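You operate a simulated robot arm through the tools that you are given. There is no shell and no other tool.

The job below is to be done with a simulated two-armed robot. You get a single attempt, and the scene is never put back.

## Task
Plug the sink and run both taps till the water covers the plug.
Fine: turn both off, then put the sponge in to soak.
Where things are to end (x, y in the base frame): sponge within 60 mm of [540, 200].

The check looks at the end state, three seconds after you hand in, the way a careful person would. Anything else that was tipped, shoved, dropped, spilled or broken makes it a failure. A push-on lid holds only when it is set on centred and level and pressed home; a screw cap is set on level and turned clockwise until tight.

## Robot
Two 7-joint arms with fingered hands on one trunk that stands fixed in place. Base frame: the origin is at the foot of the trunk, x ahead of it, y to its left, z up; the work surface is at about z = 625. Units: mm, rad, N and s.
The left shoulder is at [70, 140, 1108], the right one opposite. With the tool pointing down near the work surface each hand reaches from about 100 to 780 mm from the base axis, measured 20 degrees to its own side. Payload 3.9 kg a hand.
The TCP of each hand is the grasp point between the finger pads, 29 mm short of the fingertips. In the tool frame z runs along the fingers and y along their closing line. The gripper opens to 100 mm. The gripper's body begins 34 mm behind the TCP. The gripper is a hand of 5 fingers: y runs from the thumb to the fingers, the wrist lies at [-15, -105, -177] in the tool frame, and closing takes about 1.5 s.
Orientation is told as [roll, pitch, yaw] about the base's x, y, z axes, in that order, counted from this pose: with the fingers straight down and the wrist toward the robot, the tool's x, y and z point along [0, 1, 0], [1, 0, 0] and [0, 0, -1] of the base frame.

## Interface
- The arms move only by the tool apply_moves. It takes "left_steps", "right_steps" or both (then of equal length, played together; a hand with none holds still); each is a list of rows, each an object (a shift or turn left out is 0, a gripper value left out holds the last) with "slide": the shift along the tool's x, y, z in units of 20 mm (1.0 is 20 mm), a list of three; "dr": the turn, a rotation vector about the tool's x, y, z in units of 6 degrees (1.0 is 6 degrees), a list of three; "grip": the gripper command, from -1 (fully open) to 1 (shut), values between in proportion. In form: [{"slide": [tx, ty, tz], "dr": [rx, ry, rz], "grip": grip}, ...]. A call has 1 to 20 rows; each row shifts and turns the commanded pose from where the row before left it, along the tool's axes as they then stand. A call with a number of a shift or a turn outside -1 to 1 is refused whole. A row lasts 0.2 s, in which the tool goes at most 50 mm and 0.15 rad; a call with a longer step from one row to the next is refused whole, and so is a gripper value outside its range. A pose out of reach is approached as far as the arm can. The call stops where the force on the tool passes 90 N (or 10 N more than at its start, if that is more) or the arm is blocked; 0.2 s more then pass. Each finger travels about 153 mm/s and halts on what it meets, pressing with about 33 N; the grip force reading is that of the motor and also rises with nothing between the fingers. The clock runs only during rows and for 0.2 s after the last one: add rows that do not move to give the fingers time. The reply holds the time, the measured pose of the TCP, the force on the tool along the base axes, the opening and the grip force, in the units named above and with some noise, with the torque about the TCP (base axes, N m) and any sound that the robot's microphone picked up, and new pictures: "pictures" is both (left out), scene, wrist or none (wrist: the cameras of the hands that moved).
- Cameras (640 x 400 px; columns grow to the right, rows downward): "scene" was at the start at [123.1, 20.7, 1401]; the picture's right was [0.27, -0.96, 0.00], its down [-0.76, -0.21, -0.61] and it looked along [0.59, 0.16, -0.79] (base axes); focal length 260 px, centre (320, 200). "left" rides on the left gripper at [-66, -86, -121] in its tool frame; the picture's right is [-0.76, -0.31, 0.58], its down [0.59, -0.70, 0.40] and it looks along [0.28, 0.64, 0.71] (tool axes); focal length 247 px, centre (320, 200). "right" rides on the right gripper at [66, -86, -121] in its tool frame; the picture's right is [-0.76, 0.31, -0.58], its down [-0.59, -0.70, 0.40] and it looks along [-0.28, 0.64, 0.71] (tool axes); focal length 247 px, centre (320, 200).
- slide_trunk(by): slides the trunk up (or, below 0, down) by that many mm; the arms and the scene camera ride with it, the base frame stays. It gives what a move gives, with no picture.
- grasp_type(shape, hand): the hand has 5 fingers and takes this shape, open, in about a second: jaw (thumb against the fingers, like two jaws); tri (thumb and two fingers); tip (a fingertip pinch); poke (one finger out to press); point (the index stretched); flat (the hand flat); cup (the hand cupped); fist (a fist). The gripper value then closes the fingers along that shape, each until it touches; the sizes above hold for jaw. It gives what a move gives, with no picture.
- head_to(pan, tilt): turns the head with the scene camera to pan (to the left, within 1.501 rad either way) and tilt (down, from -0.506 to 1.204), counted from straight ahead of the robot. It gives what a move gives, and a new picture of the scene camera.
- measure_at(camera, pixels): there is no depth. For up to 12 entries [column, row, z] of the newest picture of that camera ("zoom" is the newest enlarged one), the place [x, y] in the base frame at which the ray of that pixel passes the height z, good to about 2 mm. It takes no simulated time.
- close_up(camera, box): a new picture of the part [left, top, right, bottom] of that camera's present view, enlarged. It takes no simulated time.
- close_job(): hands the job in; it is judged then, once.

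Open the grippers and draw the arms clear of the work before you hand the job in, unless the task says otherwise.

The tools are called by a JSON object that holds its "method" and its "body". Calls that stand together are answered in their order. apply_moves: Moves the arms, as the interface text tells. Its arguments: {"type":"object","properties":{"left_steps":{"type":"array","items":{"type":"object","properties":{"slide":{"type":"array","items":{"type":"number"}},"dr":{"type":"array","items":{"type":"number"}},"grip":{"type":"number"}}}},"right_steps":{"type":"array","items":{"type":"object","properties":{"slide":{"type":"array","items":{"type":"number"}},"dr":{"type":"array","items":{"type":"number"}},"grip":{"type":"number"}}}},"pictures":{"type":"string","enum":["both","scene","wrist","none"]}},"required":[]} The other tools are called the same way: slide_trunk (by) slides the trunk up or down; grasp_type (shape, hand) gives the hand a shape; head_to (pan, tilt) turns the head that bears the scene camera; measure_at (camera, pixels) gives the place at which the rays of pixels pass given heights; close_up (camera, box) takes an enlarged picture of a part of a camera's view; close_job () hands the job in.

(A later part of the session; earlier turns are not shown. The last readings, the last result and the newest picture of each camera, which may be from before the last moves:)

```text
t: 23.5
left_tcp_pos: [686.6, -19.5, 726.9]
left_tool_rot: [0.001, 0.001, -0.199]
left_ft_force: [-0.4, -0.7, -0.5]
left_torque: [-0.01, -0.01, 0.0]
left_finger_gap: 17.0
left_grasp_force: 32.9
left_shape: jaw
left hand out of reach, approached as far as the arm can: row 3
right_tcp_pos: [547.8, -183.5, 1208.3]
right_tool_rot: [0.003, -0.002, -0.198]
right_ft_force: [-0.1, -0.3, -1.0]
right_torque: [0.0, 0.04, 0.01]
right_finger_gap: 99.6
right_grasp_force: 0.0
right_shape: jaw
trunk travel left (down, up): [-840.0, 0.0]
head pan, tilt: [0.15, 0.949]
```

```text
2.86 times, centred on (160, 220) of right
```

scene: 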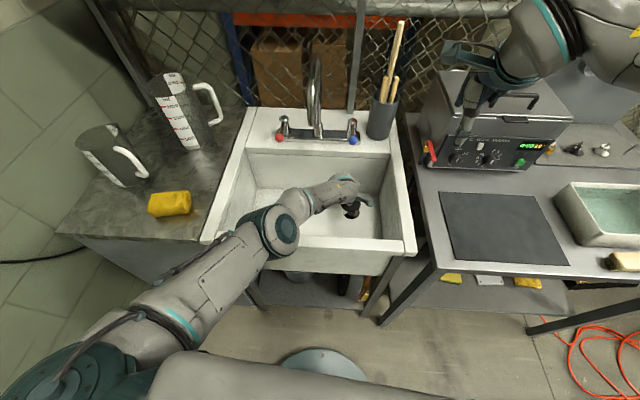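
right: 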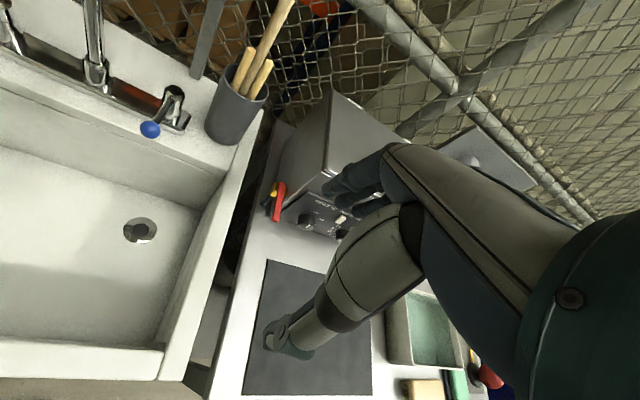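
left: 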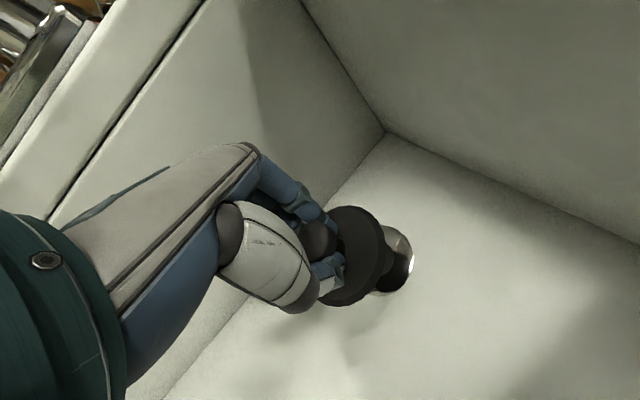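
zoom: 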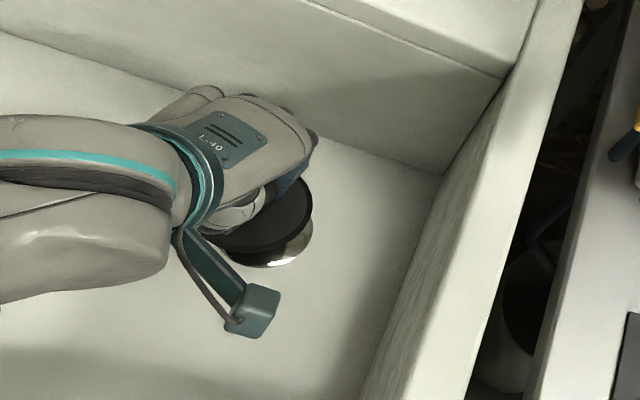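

The plug has a stub beneath its disc (left close-up, near (395,265)) that must enter the drain hole; the arm reported reach limits at (687, -20, 727). I lower the trunk 40 mm to bring the shoulder closer, and check the drain's position in both views.

{"method": "measure_at", "body": {"camera": "left", "pixels": [[378.7, 260.5, 628], [413.5, 259, 628], [386, 190, 628], [386, 296, 628]]}}

{"method": "slide_trunk", "body": {"by": -40}}

{"method": "close_up", "body": {"camera": "scene", "box": [180, 80, 440, 260]}}

{"method": "close_up", "body": {"camera": "left", "box": [240, 160, 480, 310]}}

```text
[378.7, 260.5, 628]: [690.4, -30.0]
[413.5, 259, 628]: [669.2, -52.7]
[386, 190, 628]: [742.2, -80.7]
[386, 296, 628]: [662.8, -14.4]
```

```text
t: 24.4
left_tcp_pos: [687.5, -18.8, 687.6]
left_tool_rot: [0.0, 0.0, -0.198]
left_ft_force: [0.5, -0.4, -0.4]
left_torque: [-0.01, -0.01, 0.0]
left_finger_gap: 16.8
left_grasp_force: 33.3
left_shape: jaw
right_tcp_pos: [548.4, -183.0, 1168.5]
right_tool_rot: [0.002, 0.0, -0.201]
right_ft_force: [0.3, -0.5, 0.3]
right_torque: [0.0, 0.01, -0.01]
right_finger_gap: 99.8
right_grasp_force: 0.0
right_shape: jaw
trunk travel left (down, up): [-800.0, 40.0]
head pan, tilt: [0.15, 0.949]
```

```text
2.22 times, centred on (310, 170) of scene
```

zoom: 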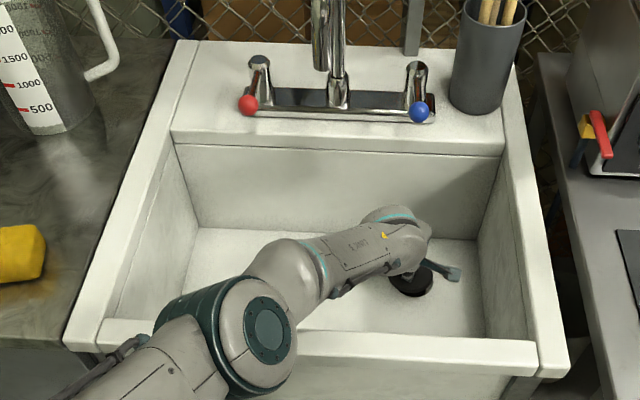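

```text
2.67 times, centred on (360, 235) of left
```

zoom: 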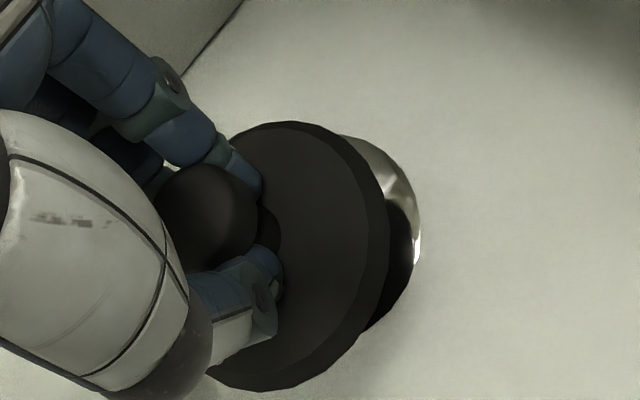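

The drain flange centre is at about (693, -27). I shift by about (6, -6) mm at this height to centre the plug over it.

{"method": "apply_moves", "body": {"left_steps": [{"slide": [-0.25, 0.35, 0]}, {}, {}]}}

{"method": "close_up", "body": {"camera": "left", "box": [240, 160, 480, 310]}}

{"method": "close_up", "body": {"camera": "right", "box": [60, 150, 260, 290]}}

{"method": "close_up", "body": {"camera": "scene", "box": [310, 160, 410, 230]}}

```text
t: 25.2
left_tcp_pos: [687.2, -18.6, 687.3]
left_tool_rot: [0.0, 0.0, -0.198]
left_ft_force: [-0.1, 0.3, -1.0]
left_torque: [-0.04, -0.03, -0.01]
left_finger_gap: 17.1
left_grasp_force: 33.1
left_shape: jaw
left hand out of reach, approached as far as the arm can: row 1
right_tcp_pos: [548.0, -183.2, 1166.9]
right_tool_rot: [0.001, -0.001, -0.201]
right_ft_force: [0.4, -1.2, 0.7]
right_torque: [-0.03, -0.01, -0.01]
right_finger_gap: 99.8
right_grasp_force: 0.1
right_shape: jaw
trunk travel left (down, up): [-800.0, 40.0]
head pan, tilt: [0.15, 0.949]
```

scene: 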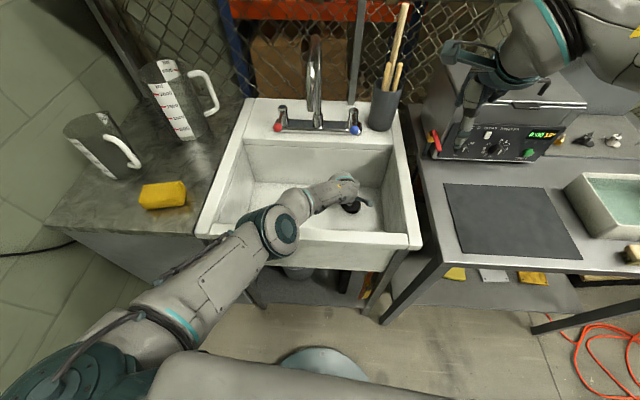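
left: 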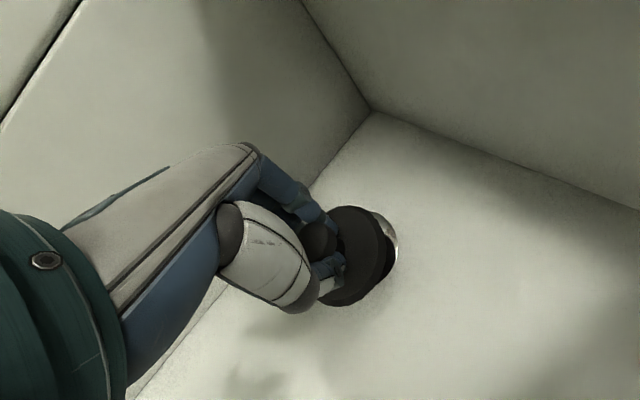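

```text
2.67 times, centred on (360, 235) of left
```

zoom: 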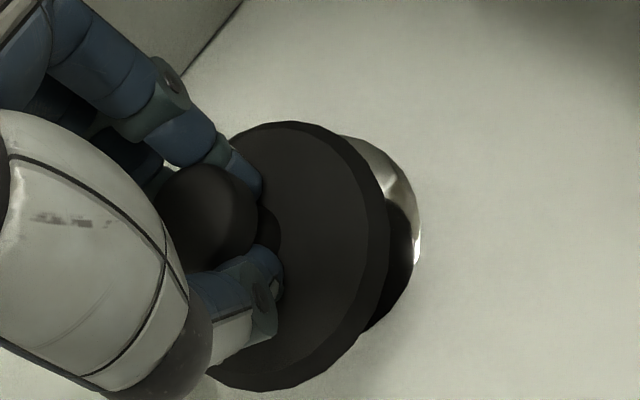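

```text
2.86 times, centred on (160, 220) of right
```

zoom: 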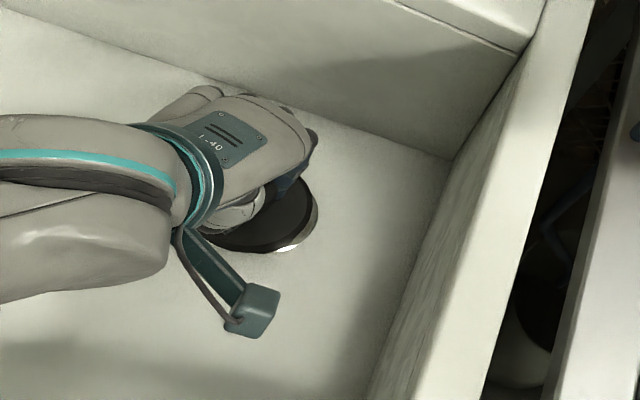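

```text
5.71 times, centred on (360, 195) of scene
```

zoom: 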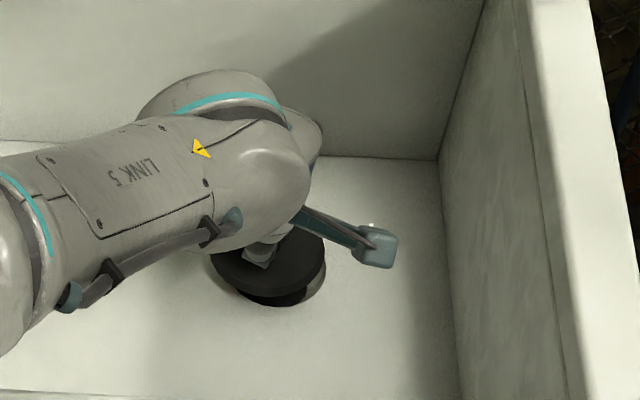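

The arm still refuses to go further at this yaw, so I turn the hand about the vertical by a further -0.3 rad (in line with the forearm) and try the shift again.

{"method": "apply_moves", "body": {"left_steps": [{"dr": [0, 0, 1]}, {"dr": [0, 0, 1]}, {"dr": [0, 0, 1]}, {"slide": [-0.15, 0.2, 0]}, {}]}}

{"method": "close_up", "body": {"camera": "left", "box": [240, 160, 480, 310]}}

```text
t: 26.4
left_tcp_pos: [682.2, -18.7, 684.4]
left_tool_rot: [0.001, 0.0, -0.513]
left_ft_force: [-0.1, -0.2, -0.2]
left_torque: [-0.02, 0.0, -0.01]
left_finger_gap: 17.0
left_grasp_force: 33.0
left_shape: jaw
left hand out of reach, approached as far as the arm can: row 3
right_tcp_pos: [548.0, -182.3, 1168.3]
right_tool_rot: [0.001, -0.001, -0.2]
right_ft_force: [0.1, -0.1, 0.1]
right_torque: [-0.01, 0.06, 0.03]
right_finger_gap: 99.6
right_grasp_force: 0.1
right_shape: jaw
trunk travel left (down, up): [-800.0, 40.0]
head pan, tilt: [0.15, 0.949]
```

scene: 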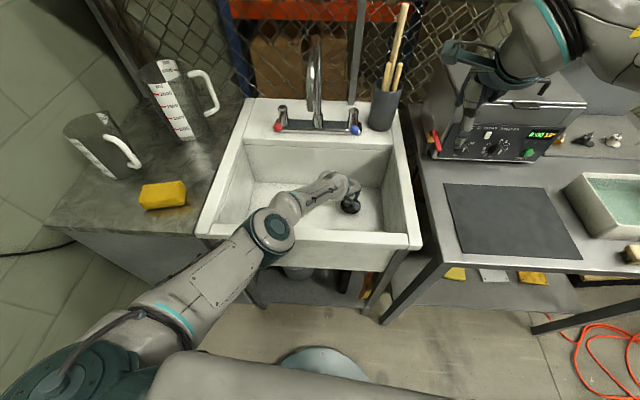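
left: 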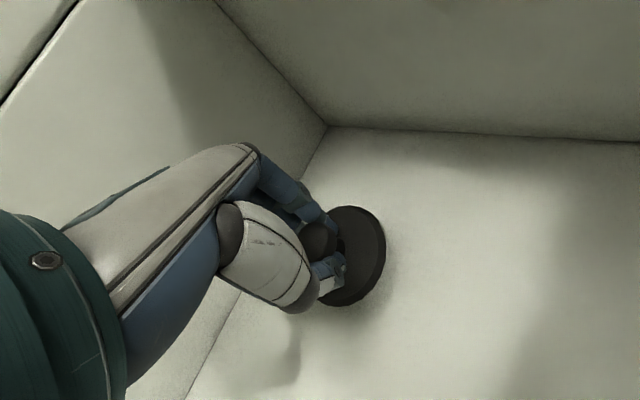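

```text
2.67 times, centred on (360, 235) of left
```

zoom: 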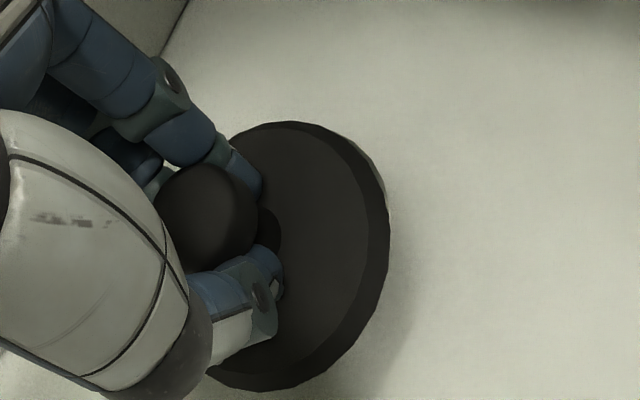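

The arm is nearly straight (shoulder–wrist about 606 mm), so the trunk height decides the reach here. I check the sink rim height by triangulating the rim's front-right corner from the scene and right cameras.

{"method": "close_up", "body": {"camera": "right", "box": [0, 200, 320, 400]}}

{"method": "close_up", "body": {"camera": "scene", "box": [180, 160, 440, 280]}}

```text
2.00 times, centred on (160, 300) of right
```

zoom: 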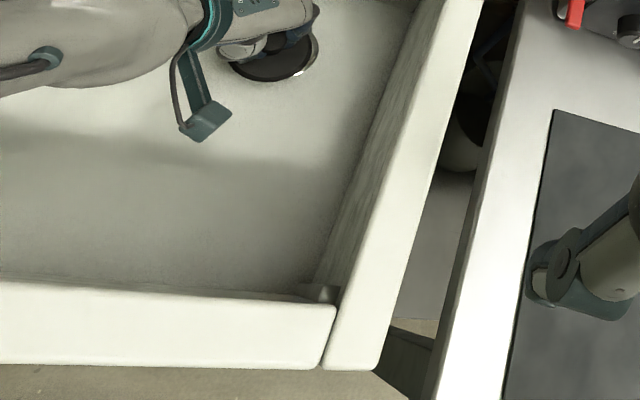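

```text
2.46 times, centred on (310, 220) of scene
```

zoom: 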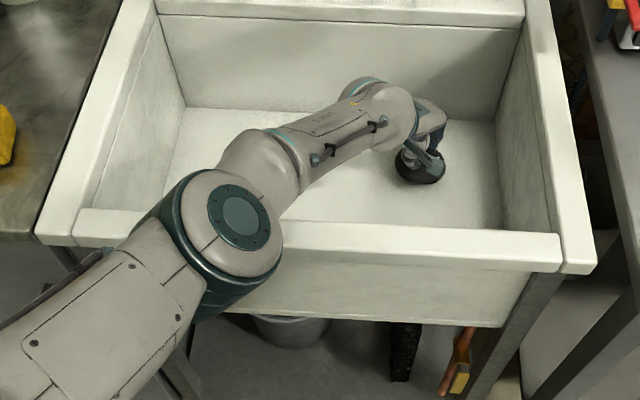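

I measure the rim's front-right junction at zoom (558,234) in the scene zoom, then in the right camera.

{"method": "measure_at", "body": {"camera": "zoom", "pixels": [[558, 234, 840], [558, 234, 870], [558, 234, 900], [560, 270, 870], [240, 212, 950], [240, 212, 1000], [240, 212, 1050], [78, 209, 840], [78, 209, 870]]}}

{"method": "close_up", "body": {"camera": "right", "box": [0, 200, 320, 400]}}

{"method": "measure_at", "body": {"camera": "zoom", "pixels": [[340, 305, 840], [340, 305, 870], [340, 305, 900], [325, 367, 870]]}}

```text
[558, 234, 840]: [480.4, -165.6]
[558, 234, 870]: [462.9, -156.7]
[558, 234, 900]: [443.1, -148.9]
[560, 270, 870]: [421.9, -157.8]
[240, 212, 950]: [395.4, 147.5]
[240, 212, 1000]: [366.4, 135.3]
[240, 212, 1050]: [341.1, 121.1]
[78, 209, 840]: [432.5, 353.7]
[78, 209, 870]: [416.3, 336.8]
```

```text
2.00 times, centred on (160, 300) of right
```

zoom: 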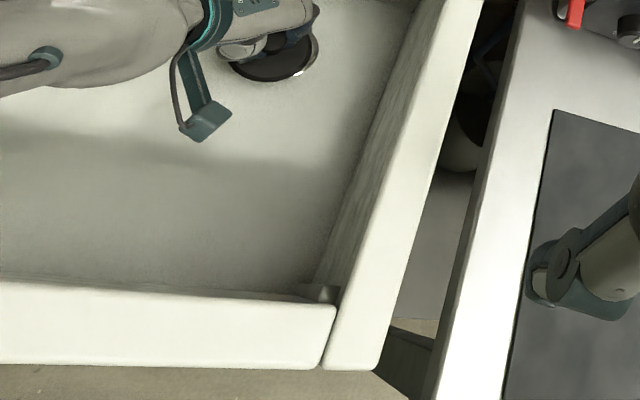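

```text
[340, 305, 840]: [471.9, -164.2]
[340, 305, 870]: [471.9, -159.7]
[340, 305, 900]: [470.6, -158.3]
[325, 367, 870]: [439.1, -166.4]
```

The rim is at z ≈ 855 and the forearm has about 45 mm to spare. I raise the hand 60 mm, then drop the trunk 50 mm to gain reach.

{"method": "apply_moves", "body": {"left_steps": [{"slide": [0, 0, -1]}, {"slide": [0, 0, -1]}, {"slide": [0, 0, -1]}, {}], "pictures": "none"}}

{"method": "slide_trunk", "body": {"by": -50}}

```text
t: 27.4
left_tcp_pos: [684.3, -19.9, 746.1]
left_tool_rot: [0.0, -0.001, -0.512]
left_ft_force: [-0.7, 0.4, -0.2]
left_torque: [0.02, -0.03, -0.01]
left_finger_gap: 16.7
left_grasp_force: 33.3
left_shape: jaw
right_tcp_pos: [547.7, -184.1, 1168.8]
right_tool_rot: [0.001, -0.004, -0.202]
right_ft_force: [0.5, -0.1, -0.2]
right_torque: [-0.01, 0.02, -0.01]
right_finger_gap: 99.9
right_grasp_force: 0.0
right_shape: jaw
trunk travel left (down, up): [-800.0, 40.0]
head pan, tilt: [0.15, 0.949]
```

```text
t: 28.3
left_tcp_pos: [683.4, -20.3, 695.4]
left_tool_rot: [0.0, 0.0, -0.513]
left_ft_force: [-0.4, 0.1, 0.6]
left_torque: [0.0, -0.02, -0.02]
left_finger_gap: 16.9
left_grasp_force: 32.7
left_shape: jaw
right_tcp_pos: [547.7, -183.3, 1117.2]
right_tool_rot: [0.003, -0.001, -0.203]
right_ft_force: [-0.4, 0.6, 0.1]
right_torque: [-0.02, 0.01, 0.01]
right_finger_gap: 99.6
right_grasp_force: 0.1
right_shape: jaw
trunk travel left (down, up): [-750.0, 90.0]
head pan, tilt: [0.15, 0.949]
```

Now I shift to put the plug over (693, -27) and look from all cameras.

{"method": "apply_moves", "body": {"left_steps": [{"slide": [0.03, 0.56, 0]}, {}, {}]}}

{"method": "close_up", "body": {"camera": "scene", "box": [310, 165, 410, 235]}}

{"method": "close_up", "body": {"camera": "right", "box": [60, 150, 260, 290]}}

{"method": "close_up", "body": {"camera": "left", "box": [240, 160, 480, 310]}}

```text
t: 29.1
left_tcp_pos: [694.8, -25.0, 694.5]
left_tool_rot: [0.0, 0.002, -0.515]
left_ft_force: [0.3, 0.3, 0.6]
left_torque: [0.0, 0.04, 0.04]
left_finger_gap: 16.7
left_grasp_force: 32.9
left_shape: jaw
right_tcp_pos: [548.0, -183.1, 1118.3]
right_tool_rot: [0.002, -0.002, -0.201]
right_ft_force: [-0.3, 1.2, 0.2]
right_torque: [-0.05, -0.02, -0.01]
right_finger_gap: 99.8
right_grasp_force: 0.0
right_shape: jaw
trunk travel left (down, up): [-750.0, 90.0]
head pan, tilt: [0.15, 0.949]
```

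scene: 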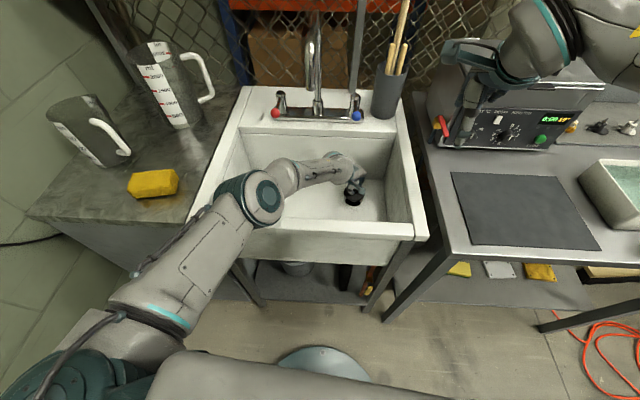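
left: 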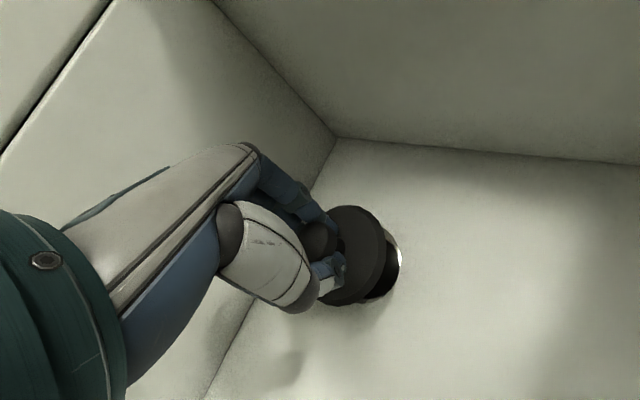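

```text
5.71 times, centred on (360, 200) of scene
```

zoom: 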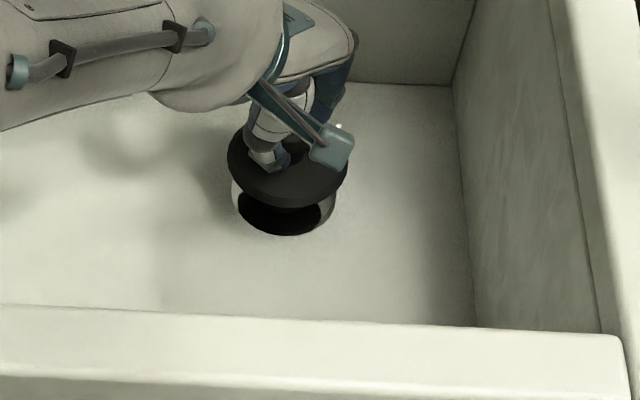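

```text
2.86 times, centred on (160, 220) of right
```

zoom: 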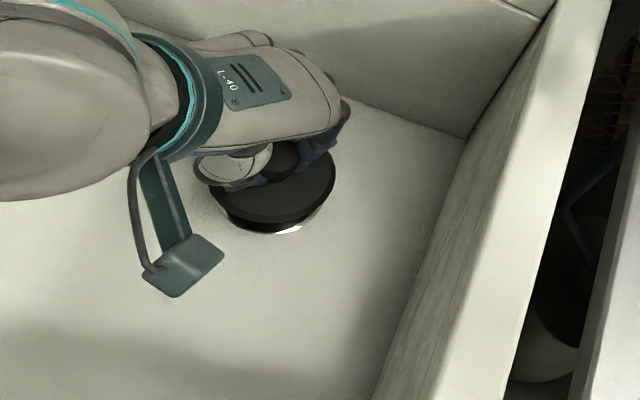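

```text
2.67 times, centred on (360, 235) of left
```

zoom: 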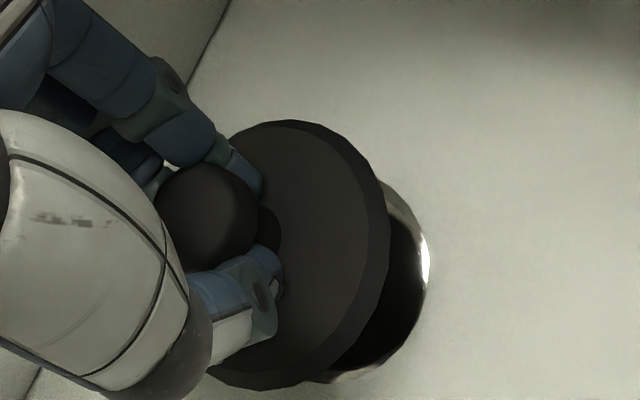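

In the scene zoom the drain ellipse spans x 232–337 with bottom at 237, and the plug disc spans 227–349 with bottom at 207. I convert both to base positions.

{"method": "measure_at", "body": {"camera": "scene", "pixels": [[344.6, 198.2, 628], [363, 198.2, 628], [353.9, 206.5, 628], [343.7, 193, 658], [365.1, 193.9, 658], [353.9, 201.2, 654], [353.9, 196, 628]]}}

{"method": "measure_at", "body": {"camera": "left", "pixels": [[400.5, 253, 628], [398, 265, 628], [367, 302, 628], [385.5, 250, 658], [351, 205.5, 658], [342, 306, 658]]}}

{"method": "measure_at", "body": {"camera": "right", "pixels": [[154, 232, 628], [137, 230, 654], [165, 212, 658], [121, 218, 658]]}}

```text
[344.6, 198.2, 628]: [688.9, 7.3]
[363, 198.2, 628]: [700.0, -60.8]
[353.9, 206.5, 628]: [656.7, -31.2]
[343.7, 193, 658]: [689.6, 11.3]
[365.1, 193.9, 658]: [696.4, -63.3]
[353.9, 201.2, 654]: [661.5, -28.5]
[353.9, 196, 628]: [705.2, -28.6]
```

```text
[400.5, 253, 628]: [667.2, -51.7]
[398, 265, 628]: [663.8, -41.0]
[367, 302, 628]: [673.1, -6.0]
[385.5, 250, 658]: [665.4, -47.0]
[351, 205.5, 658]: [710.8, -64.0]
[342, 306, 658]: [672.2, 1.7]
```

```text
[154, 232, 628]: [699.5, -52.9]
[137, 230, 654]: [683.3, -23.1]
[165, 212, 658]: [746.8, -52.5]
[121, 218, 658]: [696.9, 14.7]
```

The drain centre comes out at about (692, -27) and the disc at about (697, -27). I shift back about 4 mm and lower 13 mm for another comparison.

{"method": "apply_moves", "body": {"left_steps": [{"slide": [-0.1, -0.17, 0]}, {"slide": [0, 0, 0.35]}, {"slide": [0, 0, 0.3]}, {}, {}]}}

{"method": "close_up", "body": {"camera": "left", "box": [240, 160, 480, 310]}}

{"method": "close_up", "body": {"camera": "right", "box": [100, 190, 200, 250]}}

{"method": "close_up", "body": {"camera": "scene", "box": [320, 170, 390, 220]}}

```text
t: 30.3
left_tcp_pos: [690.5, -25.5, 683.2]
left_tool_rot: [0.0, -0.002, -0.513]
left_ft_force: [-0.6, 0.0, -0.3]
left_torque: [-0.01, 0.04, 0.02]
left_finger_gap: 17.0
left_grasp_force: 32.8
left_shape: jaw
right_tcp_pos: [546.6, -182.9, 1118.1]
right_tool_rot: [0.001, -0.002, -0.201]
right_ft_force: [0.1, 0.0, -0.2]
right_torque: [-0.05, -0.01, -0.03]
right_finger_gap: 99.9
right_grasp_force: 0.0
right_shape: jaw
trunk travel left (down, up): [-750.0, 90.0]
head pan, tilt: [0.15, 0.949]
```

scene: 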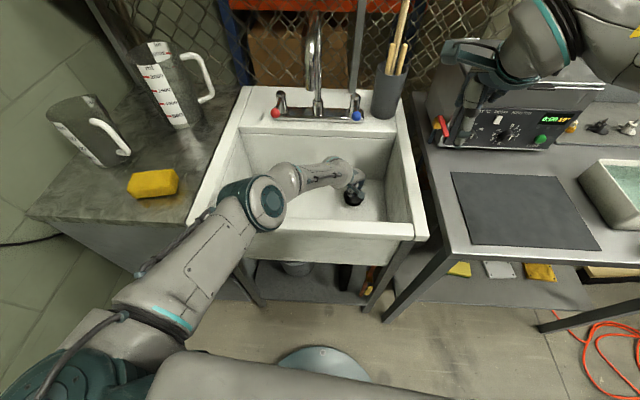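
left: 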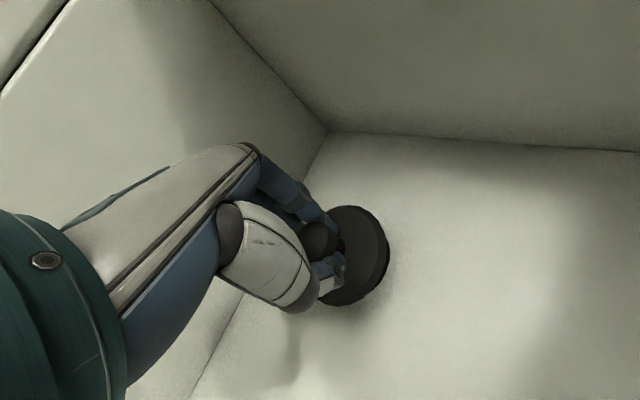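

```text
2.67 times, centred on (360, 235) of left
```

zoom: 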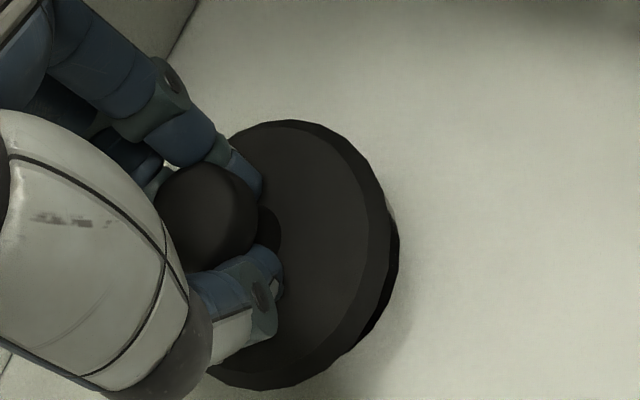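

```text
6.40 times, centred on (150, 220) of right
```

zoom: 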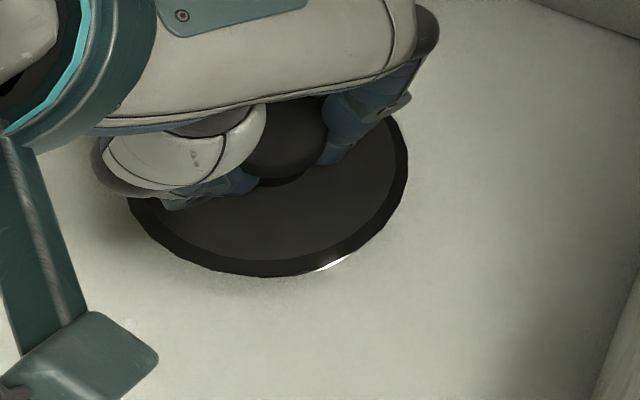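

```text
8.00 times, centred on (355, 195) of scene
```

zoom: 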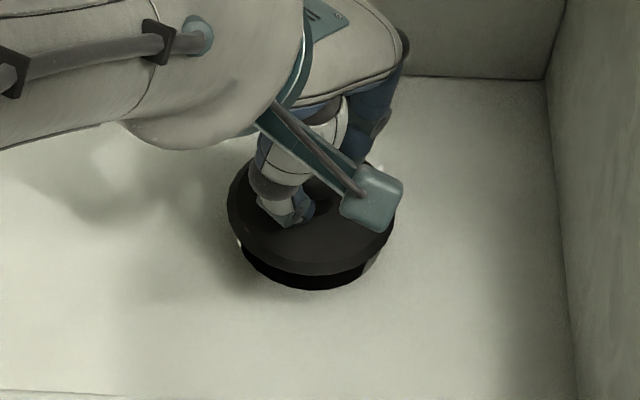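

I measure disc and drain edges again at this lower height.

{"method": "measure_at", "body": {"camera": "scene", "pixels": [[353.9, 204.6, 642], [353.9, 206.3, 628], [353.9, 206.3, 625], [343.4, 196.9, 646], [364.4, 196.9, 646], [344.8, 199.5, 628], [362.5, 202.5, 628]]}}

{"method": "measure_at", "body": {"camera": "left", "pixels": [[390, 254, 628], [386, 254, 642], [386, 274, 628], [384, 266, 642]]}}

```text
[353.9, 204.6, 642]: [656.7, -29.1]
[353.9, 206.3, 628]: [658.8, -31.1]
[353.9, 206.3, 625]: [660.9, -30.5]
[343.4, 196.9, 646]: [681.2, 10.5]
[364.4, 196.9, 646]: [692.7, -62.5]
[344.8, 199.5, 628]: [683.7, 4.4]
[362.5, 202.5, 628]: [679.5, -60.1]
```

```text
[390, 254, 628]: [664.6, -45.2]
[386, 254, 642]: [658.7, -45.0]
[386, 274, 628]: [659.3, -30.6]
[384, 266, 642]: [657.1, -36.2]
```

Disc centre (693.5, -27) matches the drain centre (693, -27.5). I lower gently in 4 mm steps and watch the force.

{"method": "apply_moves", "body": {"left_steps": [{"slide": [0, 0, 0.2]}, {}, {"slide": [0, 0, 0.2]}, {}], "pictures": "none"}}

{"method": "close_up", "body": {"camera": "scene", "box": [320, 170, 390, 220]}}

```text
t: 31.3
left_tcp_pos: [691.0, -23.6, 673.9]
left_tool_rot: [-0.001, 0.002, -0.512]
left_ft_force: [-0.4, -0.1, -0.3]
left_torque: [0.01, -0.03, -0.02]
left_finger_gap: 16.6
left_grasp_force: 33.3
left_shape: jaw
right_tcp_pos: [547.8, -182.9, 1116.8]
right_tool_rot: [0.001, -0.001, -0.201]
right_ft_force: [-0.4, 0.7, 0.0]
right_torque: [-0.02, 0.01, -0.03]
right_finger_gap: 99.8
right_grasp_force: 0.1
right_shape: jaw
trunk travel left (down, up): [-750.0, 90.0]
head pan, tilt: [0.15, 0.949]
```

```text
8.00 times, centred on (355, 195) of scene
```

zoom: 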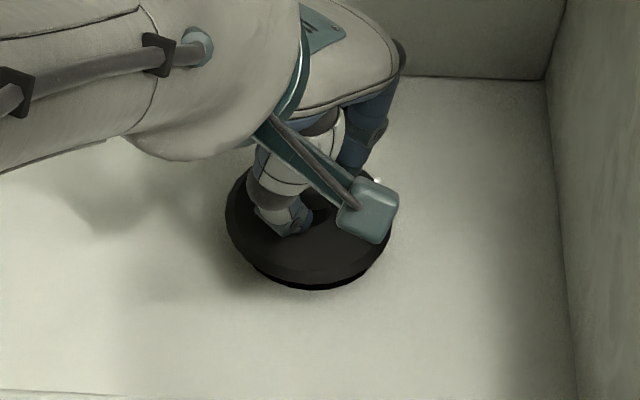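

No contact yet at z 674; the visible drain crescent (centre ~x 315) is slightly right of the disc centre (~308). I nudge 2 mm right and lower further.

{"method": "apply_moves", "body": {"left_steps": [{"slide": [-0.09, 0.05, 0]}, {"slide": [0, 0, 0.15]}, {}, {"slide": [0, 0, 0.1]}, {}], "pictures": "none"}}

{"method": "close_up", "body": {"camera": "scene", "box": [320, 170, 390, 220]}}

{"method": "close_up", "body": {"camera": "left", "box": [240, 160, 480, 310]}}

```text
t: 32.5
left_tcp_pos: [690.3, -26.3, 669.2]
left_tool_rot: [0.0, 0.001, -0.513]
left_ft_force: [0.2, -0.2, 0.7]
left_torque: [0.01, 0.02, 0.0]
left_finger_gap: 16.9
left_grasp_force: 33.0
left_shape: jaw
right_tcp_pos: [547.4, -183.9, 1117.0]
right_tool_rot: [0.002, -0.002, -0.2]
right_ft_force: [0.4, -0.1, -0.7]
right_torque: [0.02, 0.01, 0.01]
right_finger_gap: 99.8
right_grasp_force: 0.0
right_shape: jaw
trunk travel left (down, up): [-750.0, 90.0]
head pan, tilt: [0.15, 0.949]
```

```text
8.00 times, centred on (355, 195) of scene
```

zoom: 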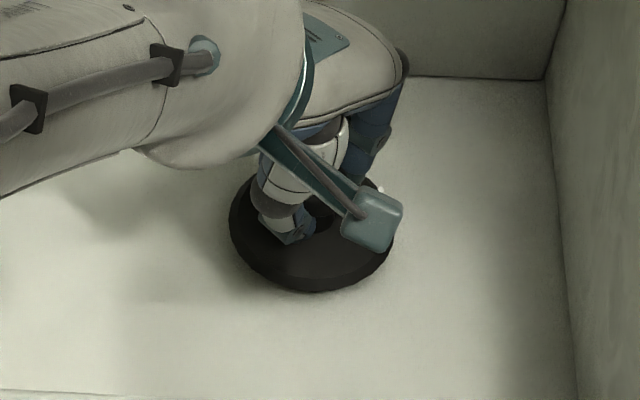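

```text
2.67 times, centred on (360, 235) of left
```

zoom: 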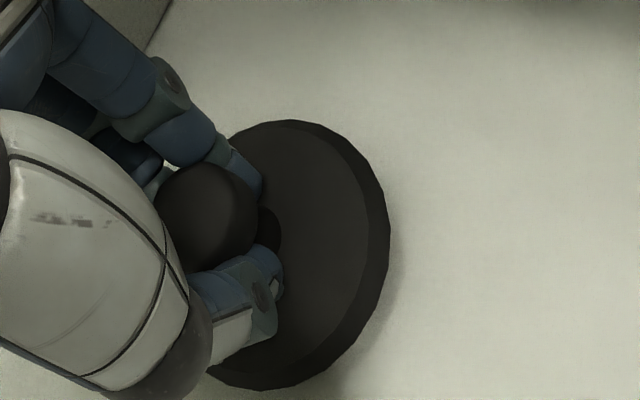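

The disc now covers the drain entirely and there is still no contact force. I continue down in small steps until contact.

{"method": "apply_moves", "body": {"left_steps": [{"slide": [0, 0, 0.1]}, {}, {"slide": [0, 0, 0.1]}, {}], "pictures": "none"}}

{"method": "apply_moves", "body": {"left_steps": [{"slide": [0, 0, 0.1]}, {}], "pictures": "none"}}

{"method": "close_up", "body": {"camera": "scene", "box": [320, 170, 390, 220]}}

```text
t: 33.5
left_tcp_pos: [690.4, -26.8, 666.1]
left_tool_rot: [0.0, 0.0, -0.514]
left_ft_force: [1.4, -0.2, -0.5]
left_torque: [-0.02, 0.02, -0.03]
left_finger_gap: 16.6
left_grasp_force: 33.2
left_shape: jaw
right_tcp_pos: [546.5, -182.7, 1116.5]
right_tool_rot: [0.002, -0.002, -0.2]
right_ft_force: [1.3, -0.4, 0.1]
right_torque: [-0.01, -0.02, 0.01]
right_finger_gap: 99.8
right_grasp_force: 0.0
right_shape: jaw
trunk travel left (down, up): [-750.0, 90.0]
head pan, tilt: [0.15, 0.949]
```

```text
t: 34.1
left_tcp_pos: [691.6, -26.7, 663.5]
left_tool_rot: [0.0, 0.0, -0.513]
left_ft_force: [-0.3, 0.6, -0.5]
left_torque: [0.01, 0.02, -0.02]
left_finger_gap: 16.8
left_grasp_force: 32.8
left_shape: jaw
right_tcp_pos: [547.5, -182.7, 1117.8]
right_tool_rot: [0.001, -0.002, -0.201]
right_ft_force: [0.4, 0.6, 0.6]
right_torque: [0.0, 0.01, 0.01]
right_finger_gap: 99.9
right_grasp_force: 0.0
right_shape: jaw
trunk travel left (down, up): [-750.0, 90.0]
head pan, tilt: [0.15, 0.949]
```

```text
8.00 times, centred on (355, 195) of scene
```

zoom: 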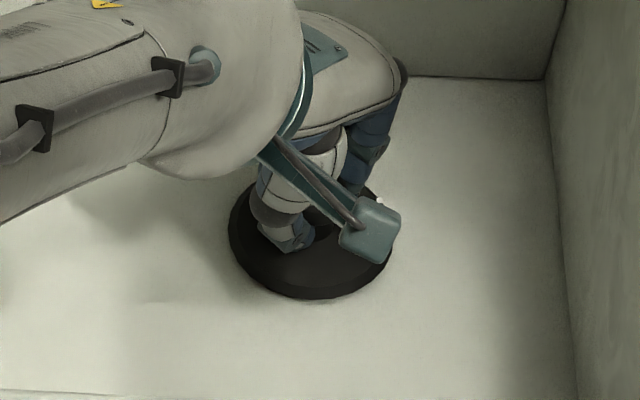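

Still free at z 663.5; continuing in 2 mm steps.

{"method": "apply_moves", "body": {"left_steps": [{"slide": [0, 0, 0.1]}, {}, {"slide": [0, 0, 0.1]}, {}], "pictures": "none"}}

{"method": "apply_moves", "body": {"left_steps": [{"slide": [0, 0, 0.1]}, {}], "pictures": "scene"}}

{"method": "close_up", "body": {"camera": "scene", "box": [320, 170, 390, 220]}}

{"method": "close_up", "body": {"camera": "right", "box": [100, 190, 200, 250]}}

```text
t: 35.1
left_tcp_pos: [691.2, -27.4, 661.8]
left_tool_rot: [0.001, -0.005, -0.512]
left_ft_force: [1.2, -0.4, 12.3]
left_torque: [0.17, 0.1, -0.01]
left_finger_gap: 17.3
left_grasp_force: 32.6
left_shape: jaw
right_tcp_pos: [546.4, -183.9, 1118.9]
right_tool_rot: [0.002, -0.003, -0.2]
right_ft_force: [-0.2, 0.4, 0.6]
right_torque: [0.02, -0.01, 0.01]
right_finger_gap: 99.9
right_grasp_force: 0.1
right_shape: jaw
trunk travel left (down, up): [-750.0, 90.0]
head pan, tilt: [0.15, 0.949]
```

```text
t: 35.7
left_tcp_pos: [691.5, -27.1, 661.9]
left_tool_rot: [0.003, -0.007, -0.513]
left_ft_force: [1.4, 0.4, 23.6]
left_torque: [0.16, 0.1, -0.02]
left_finger_gap: 17.4
left_grasp_force: 33.6
left_shape: jaw
right_tcp_pos: [544.6, -183.2, 1120.0]
right_tool_rot: [0.003, -0.004, -0.2]
right_ft_force: [0.6, -0.3, 1.0]
right_torque: [0.05, -0.01, 0.02]
right_finger_gap: 99.9
right_grasp_force: 0.0
right_shape: jaw
trunk travel left (down, up): [-750.0, 90.0]
head pan, tilt: [0.15, 0.949]
```

scene: 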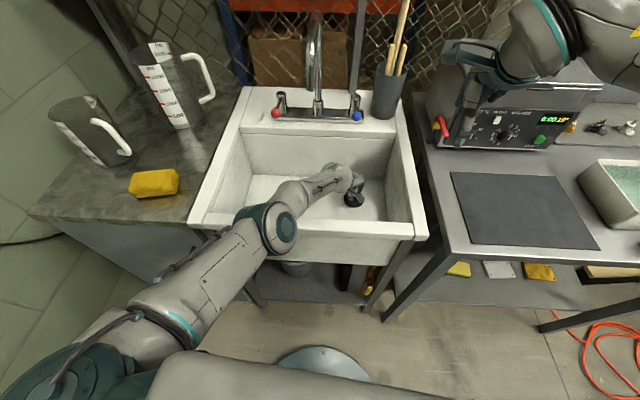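

```text
8.00 times, centred on (355, 195) of scene
```

zoom: 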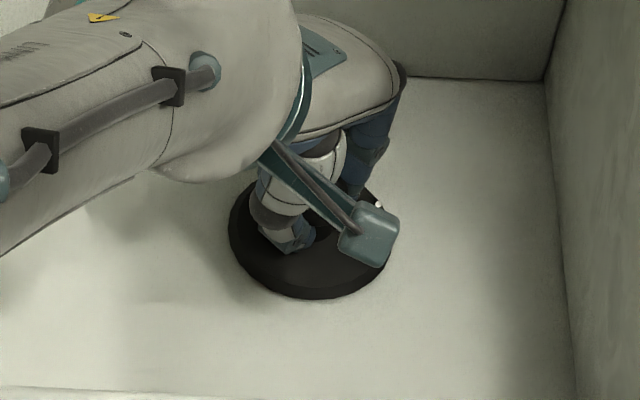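

```text
6.40 times, centred on (150, 220) of right
```

zoom: 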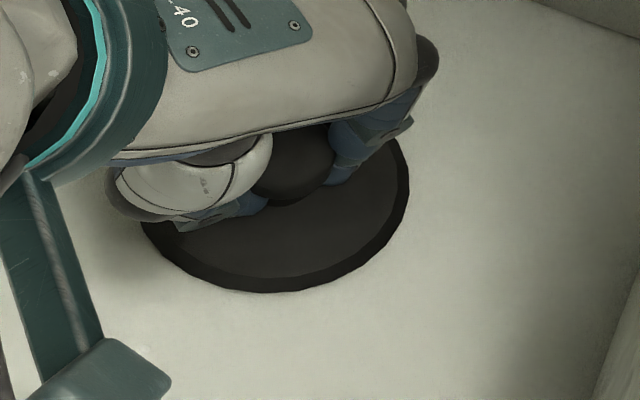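

Contact at z 662 with 24 N and the disc edge lies flush on the floor, so the stub has entered the drain. I press slightly more, then open the fingers.

{"method": "apply_moves", "body": {"left_steps": [{"slide": [0, 0, 0.1]}, {}, {"slide": [0, 0, -0.2]}, {"grip": 0.4}, {"grip": 0}, {"grip": -0.4}, {}, {}, {}]}}

{"method": "close_up", "body": {"camera": "left", "box": [240, 160, 480, 310]}}

```text
t: 37.7
left_tcp_pos: [687.2, -28.3, 660.8]
left_tool_rot: [0.003, -0.004, -0.514]
left_ft_force: [-9.0, 4.0, 19.8]
left_torque: [-0.34, -0.1, -0.12]
left_finger_gap: 58.4
left_grasp_force: 0.1
left_shape: jaw
right_tcp_pos: [543.3, -182.5, 1120.4]
right_tool_rot: [0.003, -0.004, -0.201]
right_ft_force: [0.6, 0.4, -0.4]
right_torque: [0.0, 0.02, -0.02]
right_finger_gap: 99.6
right_grasp_force: 0.0
right_shape: jaw
trunk travel left (down, up): [-750.0, 90.0]
head pan, tilt: [0.15, 0.949]
```

scene: 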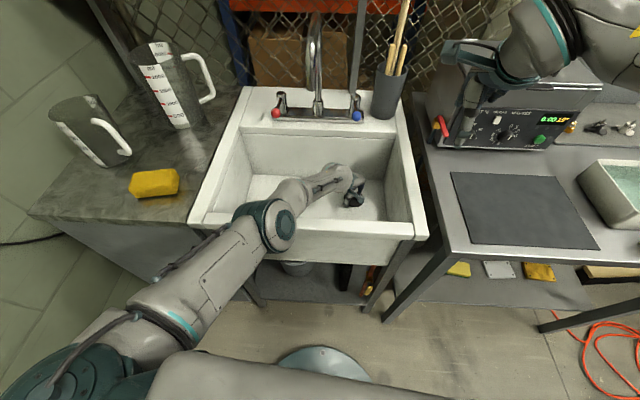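
left: 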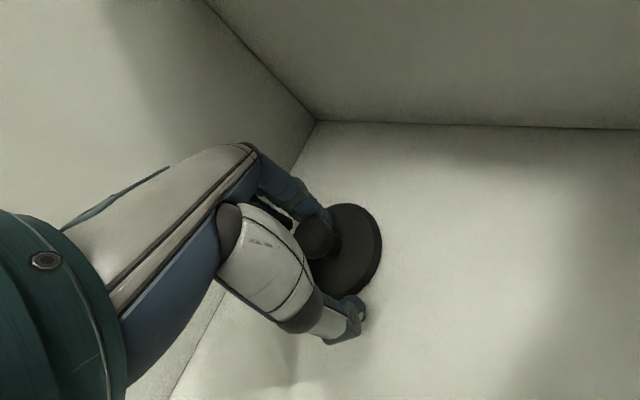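

```text
2.67 times, centred on (360, 235) of left
```

zoom: 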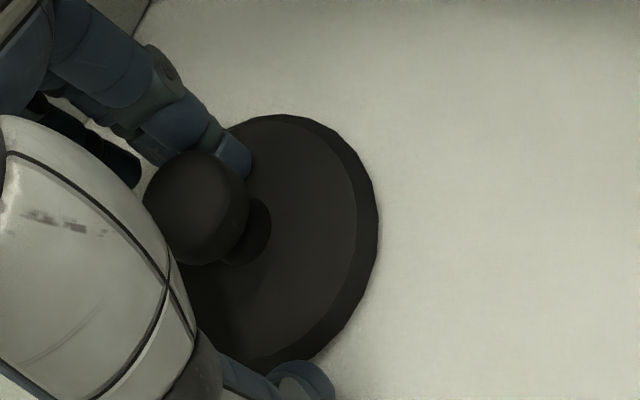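

The fingertips press on something (20 N up, -9 N along x) with the gap at 58 mm. I rise 8 mm to relieve it, then open a bit more before withdrawing.

{"method": "apply_moves", "body": {"left_steps": [{"slide": [0, 0, -0.2]}, {"slide": [0, 0, -0.2], "grip": -0.5}, {}, {}]}}

{"method": "close_up", "body": {"camera": "left", "box": [240, 160, 480, 310]}}

{"method": "close_up", "body": {"camera": "right", "box": [100, 190, 200, 250]}}

```text
t: 38.7
left_tcp_pos: [690.9, -26.3, 667.7]
left_tool_rot: [0.0, -0.001, -0.513]
left_ft_force: [0.2, -0.1, -0.5]
left_torque: [0.01, 0.0, -0.01]
left_finger_gap: 74.9
left_grasp_force: 0.0
left_shape: jaw
right_tcp_pos: [547.0, -183.6, 1117.8]
right_tool_rot: [0.001, -0.001, -0.201]
right_ft_force: [-0.1, 0.1, 0.3]
right_torque: [-0.02, -0.02, 0.0]
right_finger_gap: 99.7
right_grasp_force: 0.1
right_shape: jaw
trunk travel left (down, up): [-750.0, 90.0]
head pan, tilt: [0.15, 0.949]
```

scene: 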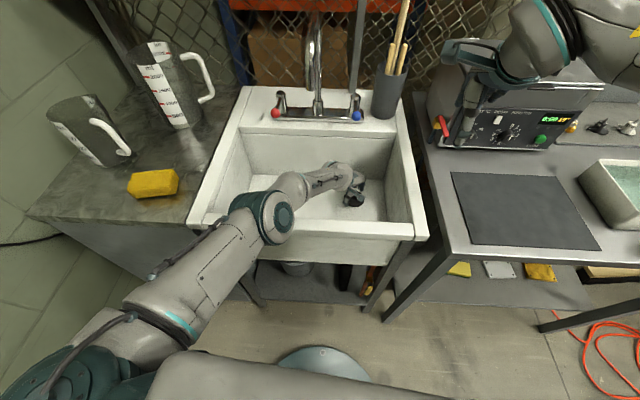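
left: 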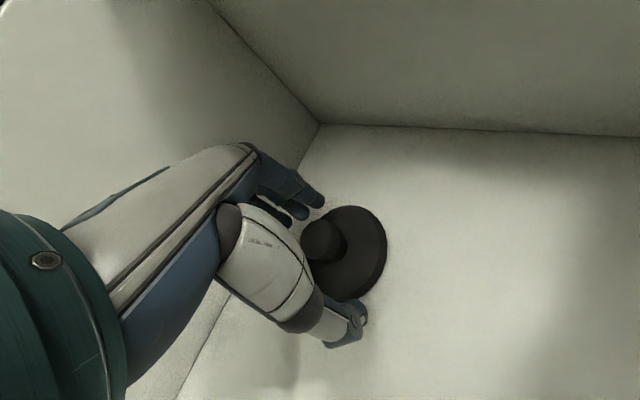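

```text
2.67 times, centred on (360, 235) of left
```

zoom: 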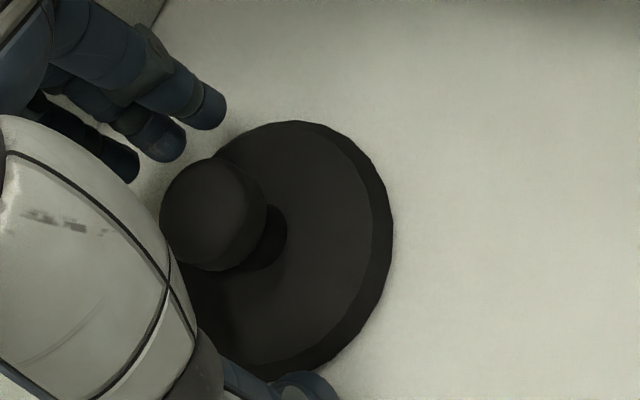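

```text
6.40 times, centred on (150, 220) of right
```

zoom: 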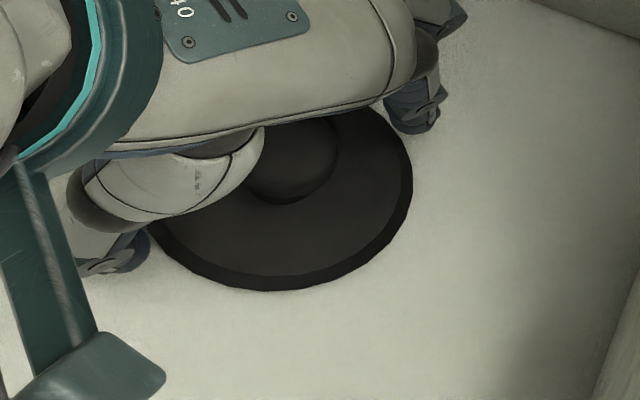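

Released cleanly with the plug flat over the drain. I withdraw up to z ≈ 770, then back and up out of the basin.

{"method": "apply_moves", "body": {"left_steps": [{"slide": [0, 0, -0.7]}, {"slide": [0, 0, -1]}, {"slide": [0, 0, -1]}, {"slide": [0, 0, -1]}, {"slide": [0, 0, -1]}, {"slide": [0, -1, -0.3]}, {"slide": [0, -1, -0.3]}, {"slide": [0, -1, -0.3]}, {"slide": [0, -1, -0.3]}, {"slide": [0, -1, -0.3]}, {"slide": [0, -1, -0.3]}, {"slide": [0, -1, -0.3]}, {"slide": [0, -1, -0.3]}, {"slide": [0, -1, -0.3]}, {}]}}

{"method": "close_up", "body": {"camera": "scene", "box": [320, 170, 390, 220]}}

```text
t: 41.9
left_tcp_pos: [533.1, 60.9, 814.5]
left_tool_rot: [0.001, -0.001, -0.513]
left_ft_force: [0.3, -0.2, 0.4]
left_torque: [0.0, -0.01, 0.01]
left_finger_gap: 74.8
left_grasp_force: 0.0
left_shape: jaw
right_tcp_pos: [548.3, -183.1, 1117.3]
right_tool_rot: [0.001, -0.001, -0.2]
right_ft_force: [0.0, 0.4, 1.0]
right_torque: [-0.01, 0.01, 0.0]
right_finger_gap: 99.8
right_grasp_force: 0.1
right_shape: jaw
trunk travel left (down, up): [-750.0, 90.0]
head pan, tilt: [0.15, 0.949]
```

scene: 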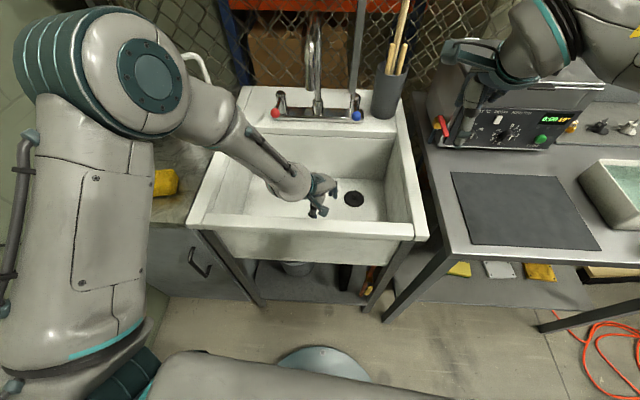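
left: 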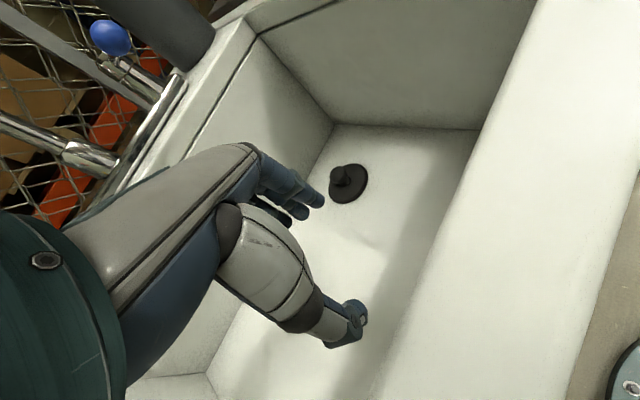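

```text
8.00 times, centred on (355, 195) of scene
```

zoom: 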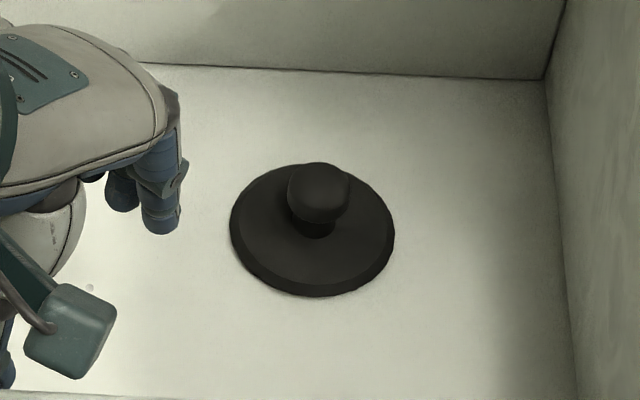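

The plug is flat and centred on the drain. Next the taps: I enlarge the tap levers in the scene and right views to work out stems and lever directions.

{"method": "close_up", "body": {"camera": "scene", "box": [260, 70, 380, 145]}}

{"method": "measure_at", "body": {"camera": "zoom", "pixels": [[320, 200, 900]]}}

{"method": "close_up", "body": {"camera": "right", "box": [0, 0, 240, 150]}}

```text
5.33 times, centred on (320, 108) of scene
```

zoom: 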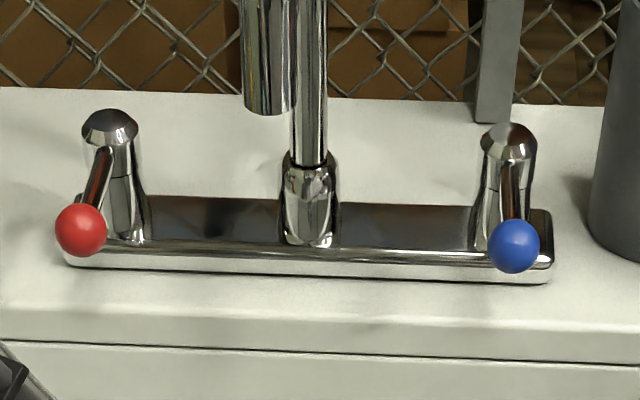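

```text
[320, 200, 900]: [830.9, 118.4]
```

```text
2.67 times, centred on (120, 75) of right
```

zoom: 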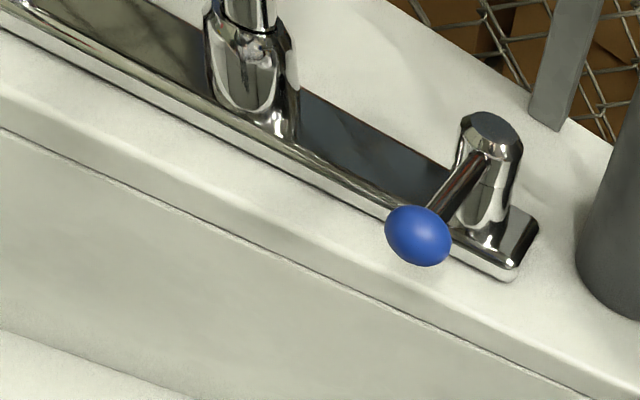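

I triangulate the blue stem top and ball using the fresh right view zoom, then the scene.

{"method": "measure_at", "body": {"camera": "zoom", "pixels": [[490, 130, 940], [490, 130, 970], [490, 130, 1000], [418, 236, 930], [418, 236, 951], [418, 236, 970]]}}

{"method": "measure_at", "body": {"camera": "scene", "pixels": [[355.6, 95.3, 940], [355.6, 95.3, 970], [355.6, 95.3, 1000], [356.4, 116.6, 930], [356.4, 116.6, 951], [356.4, 116.6, 970], [275, 113.4, 930], [275, 113.4, 951], [280.2, 92.6, 940], [280.2, 92.6, 970], [309.7, 91.5, 1050], [309.7, 91.5, 1090]]}}

```text
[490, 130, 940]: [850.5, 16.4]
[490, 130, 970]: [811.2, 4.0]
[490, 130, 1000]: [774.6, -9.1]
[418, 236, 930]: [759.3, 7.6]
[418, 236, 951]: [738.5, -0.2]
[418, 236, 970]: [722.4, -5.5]
```

```text
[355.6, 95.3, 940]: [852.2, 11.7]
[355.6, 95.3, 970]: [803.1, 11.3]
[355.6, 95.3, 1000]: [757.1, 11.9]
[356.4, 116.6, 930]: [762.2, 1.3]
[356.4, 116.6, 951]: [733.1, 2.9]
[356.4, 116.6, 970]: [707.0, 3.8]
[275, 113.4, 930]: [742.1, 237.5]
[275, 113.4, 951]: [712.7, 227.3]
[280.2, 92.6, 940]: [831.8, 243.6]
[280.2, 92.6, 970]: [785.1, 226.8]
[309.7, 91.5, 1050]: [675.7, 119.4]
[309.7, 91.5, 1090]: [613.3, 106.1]
```

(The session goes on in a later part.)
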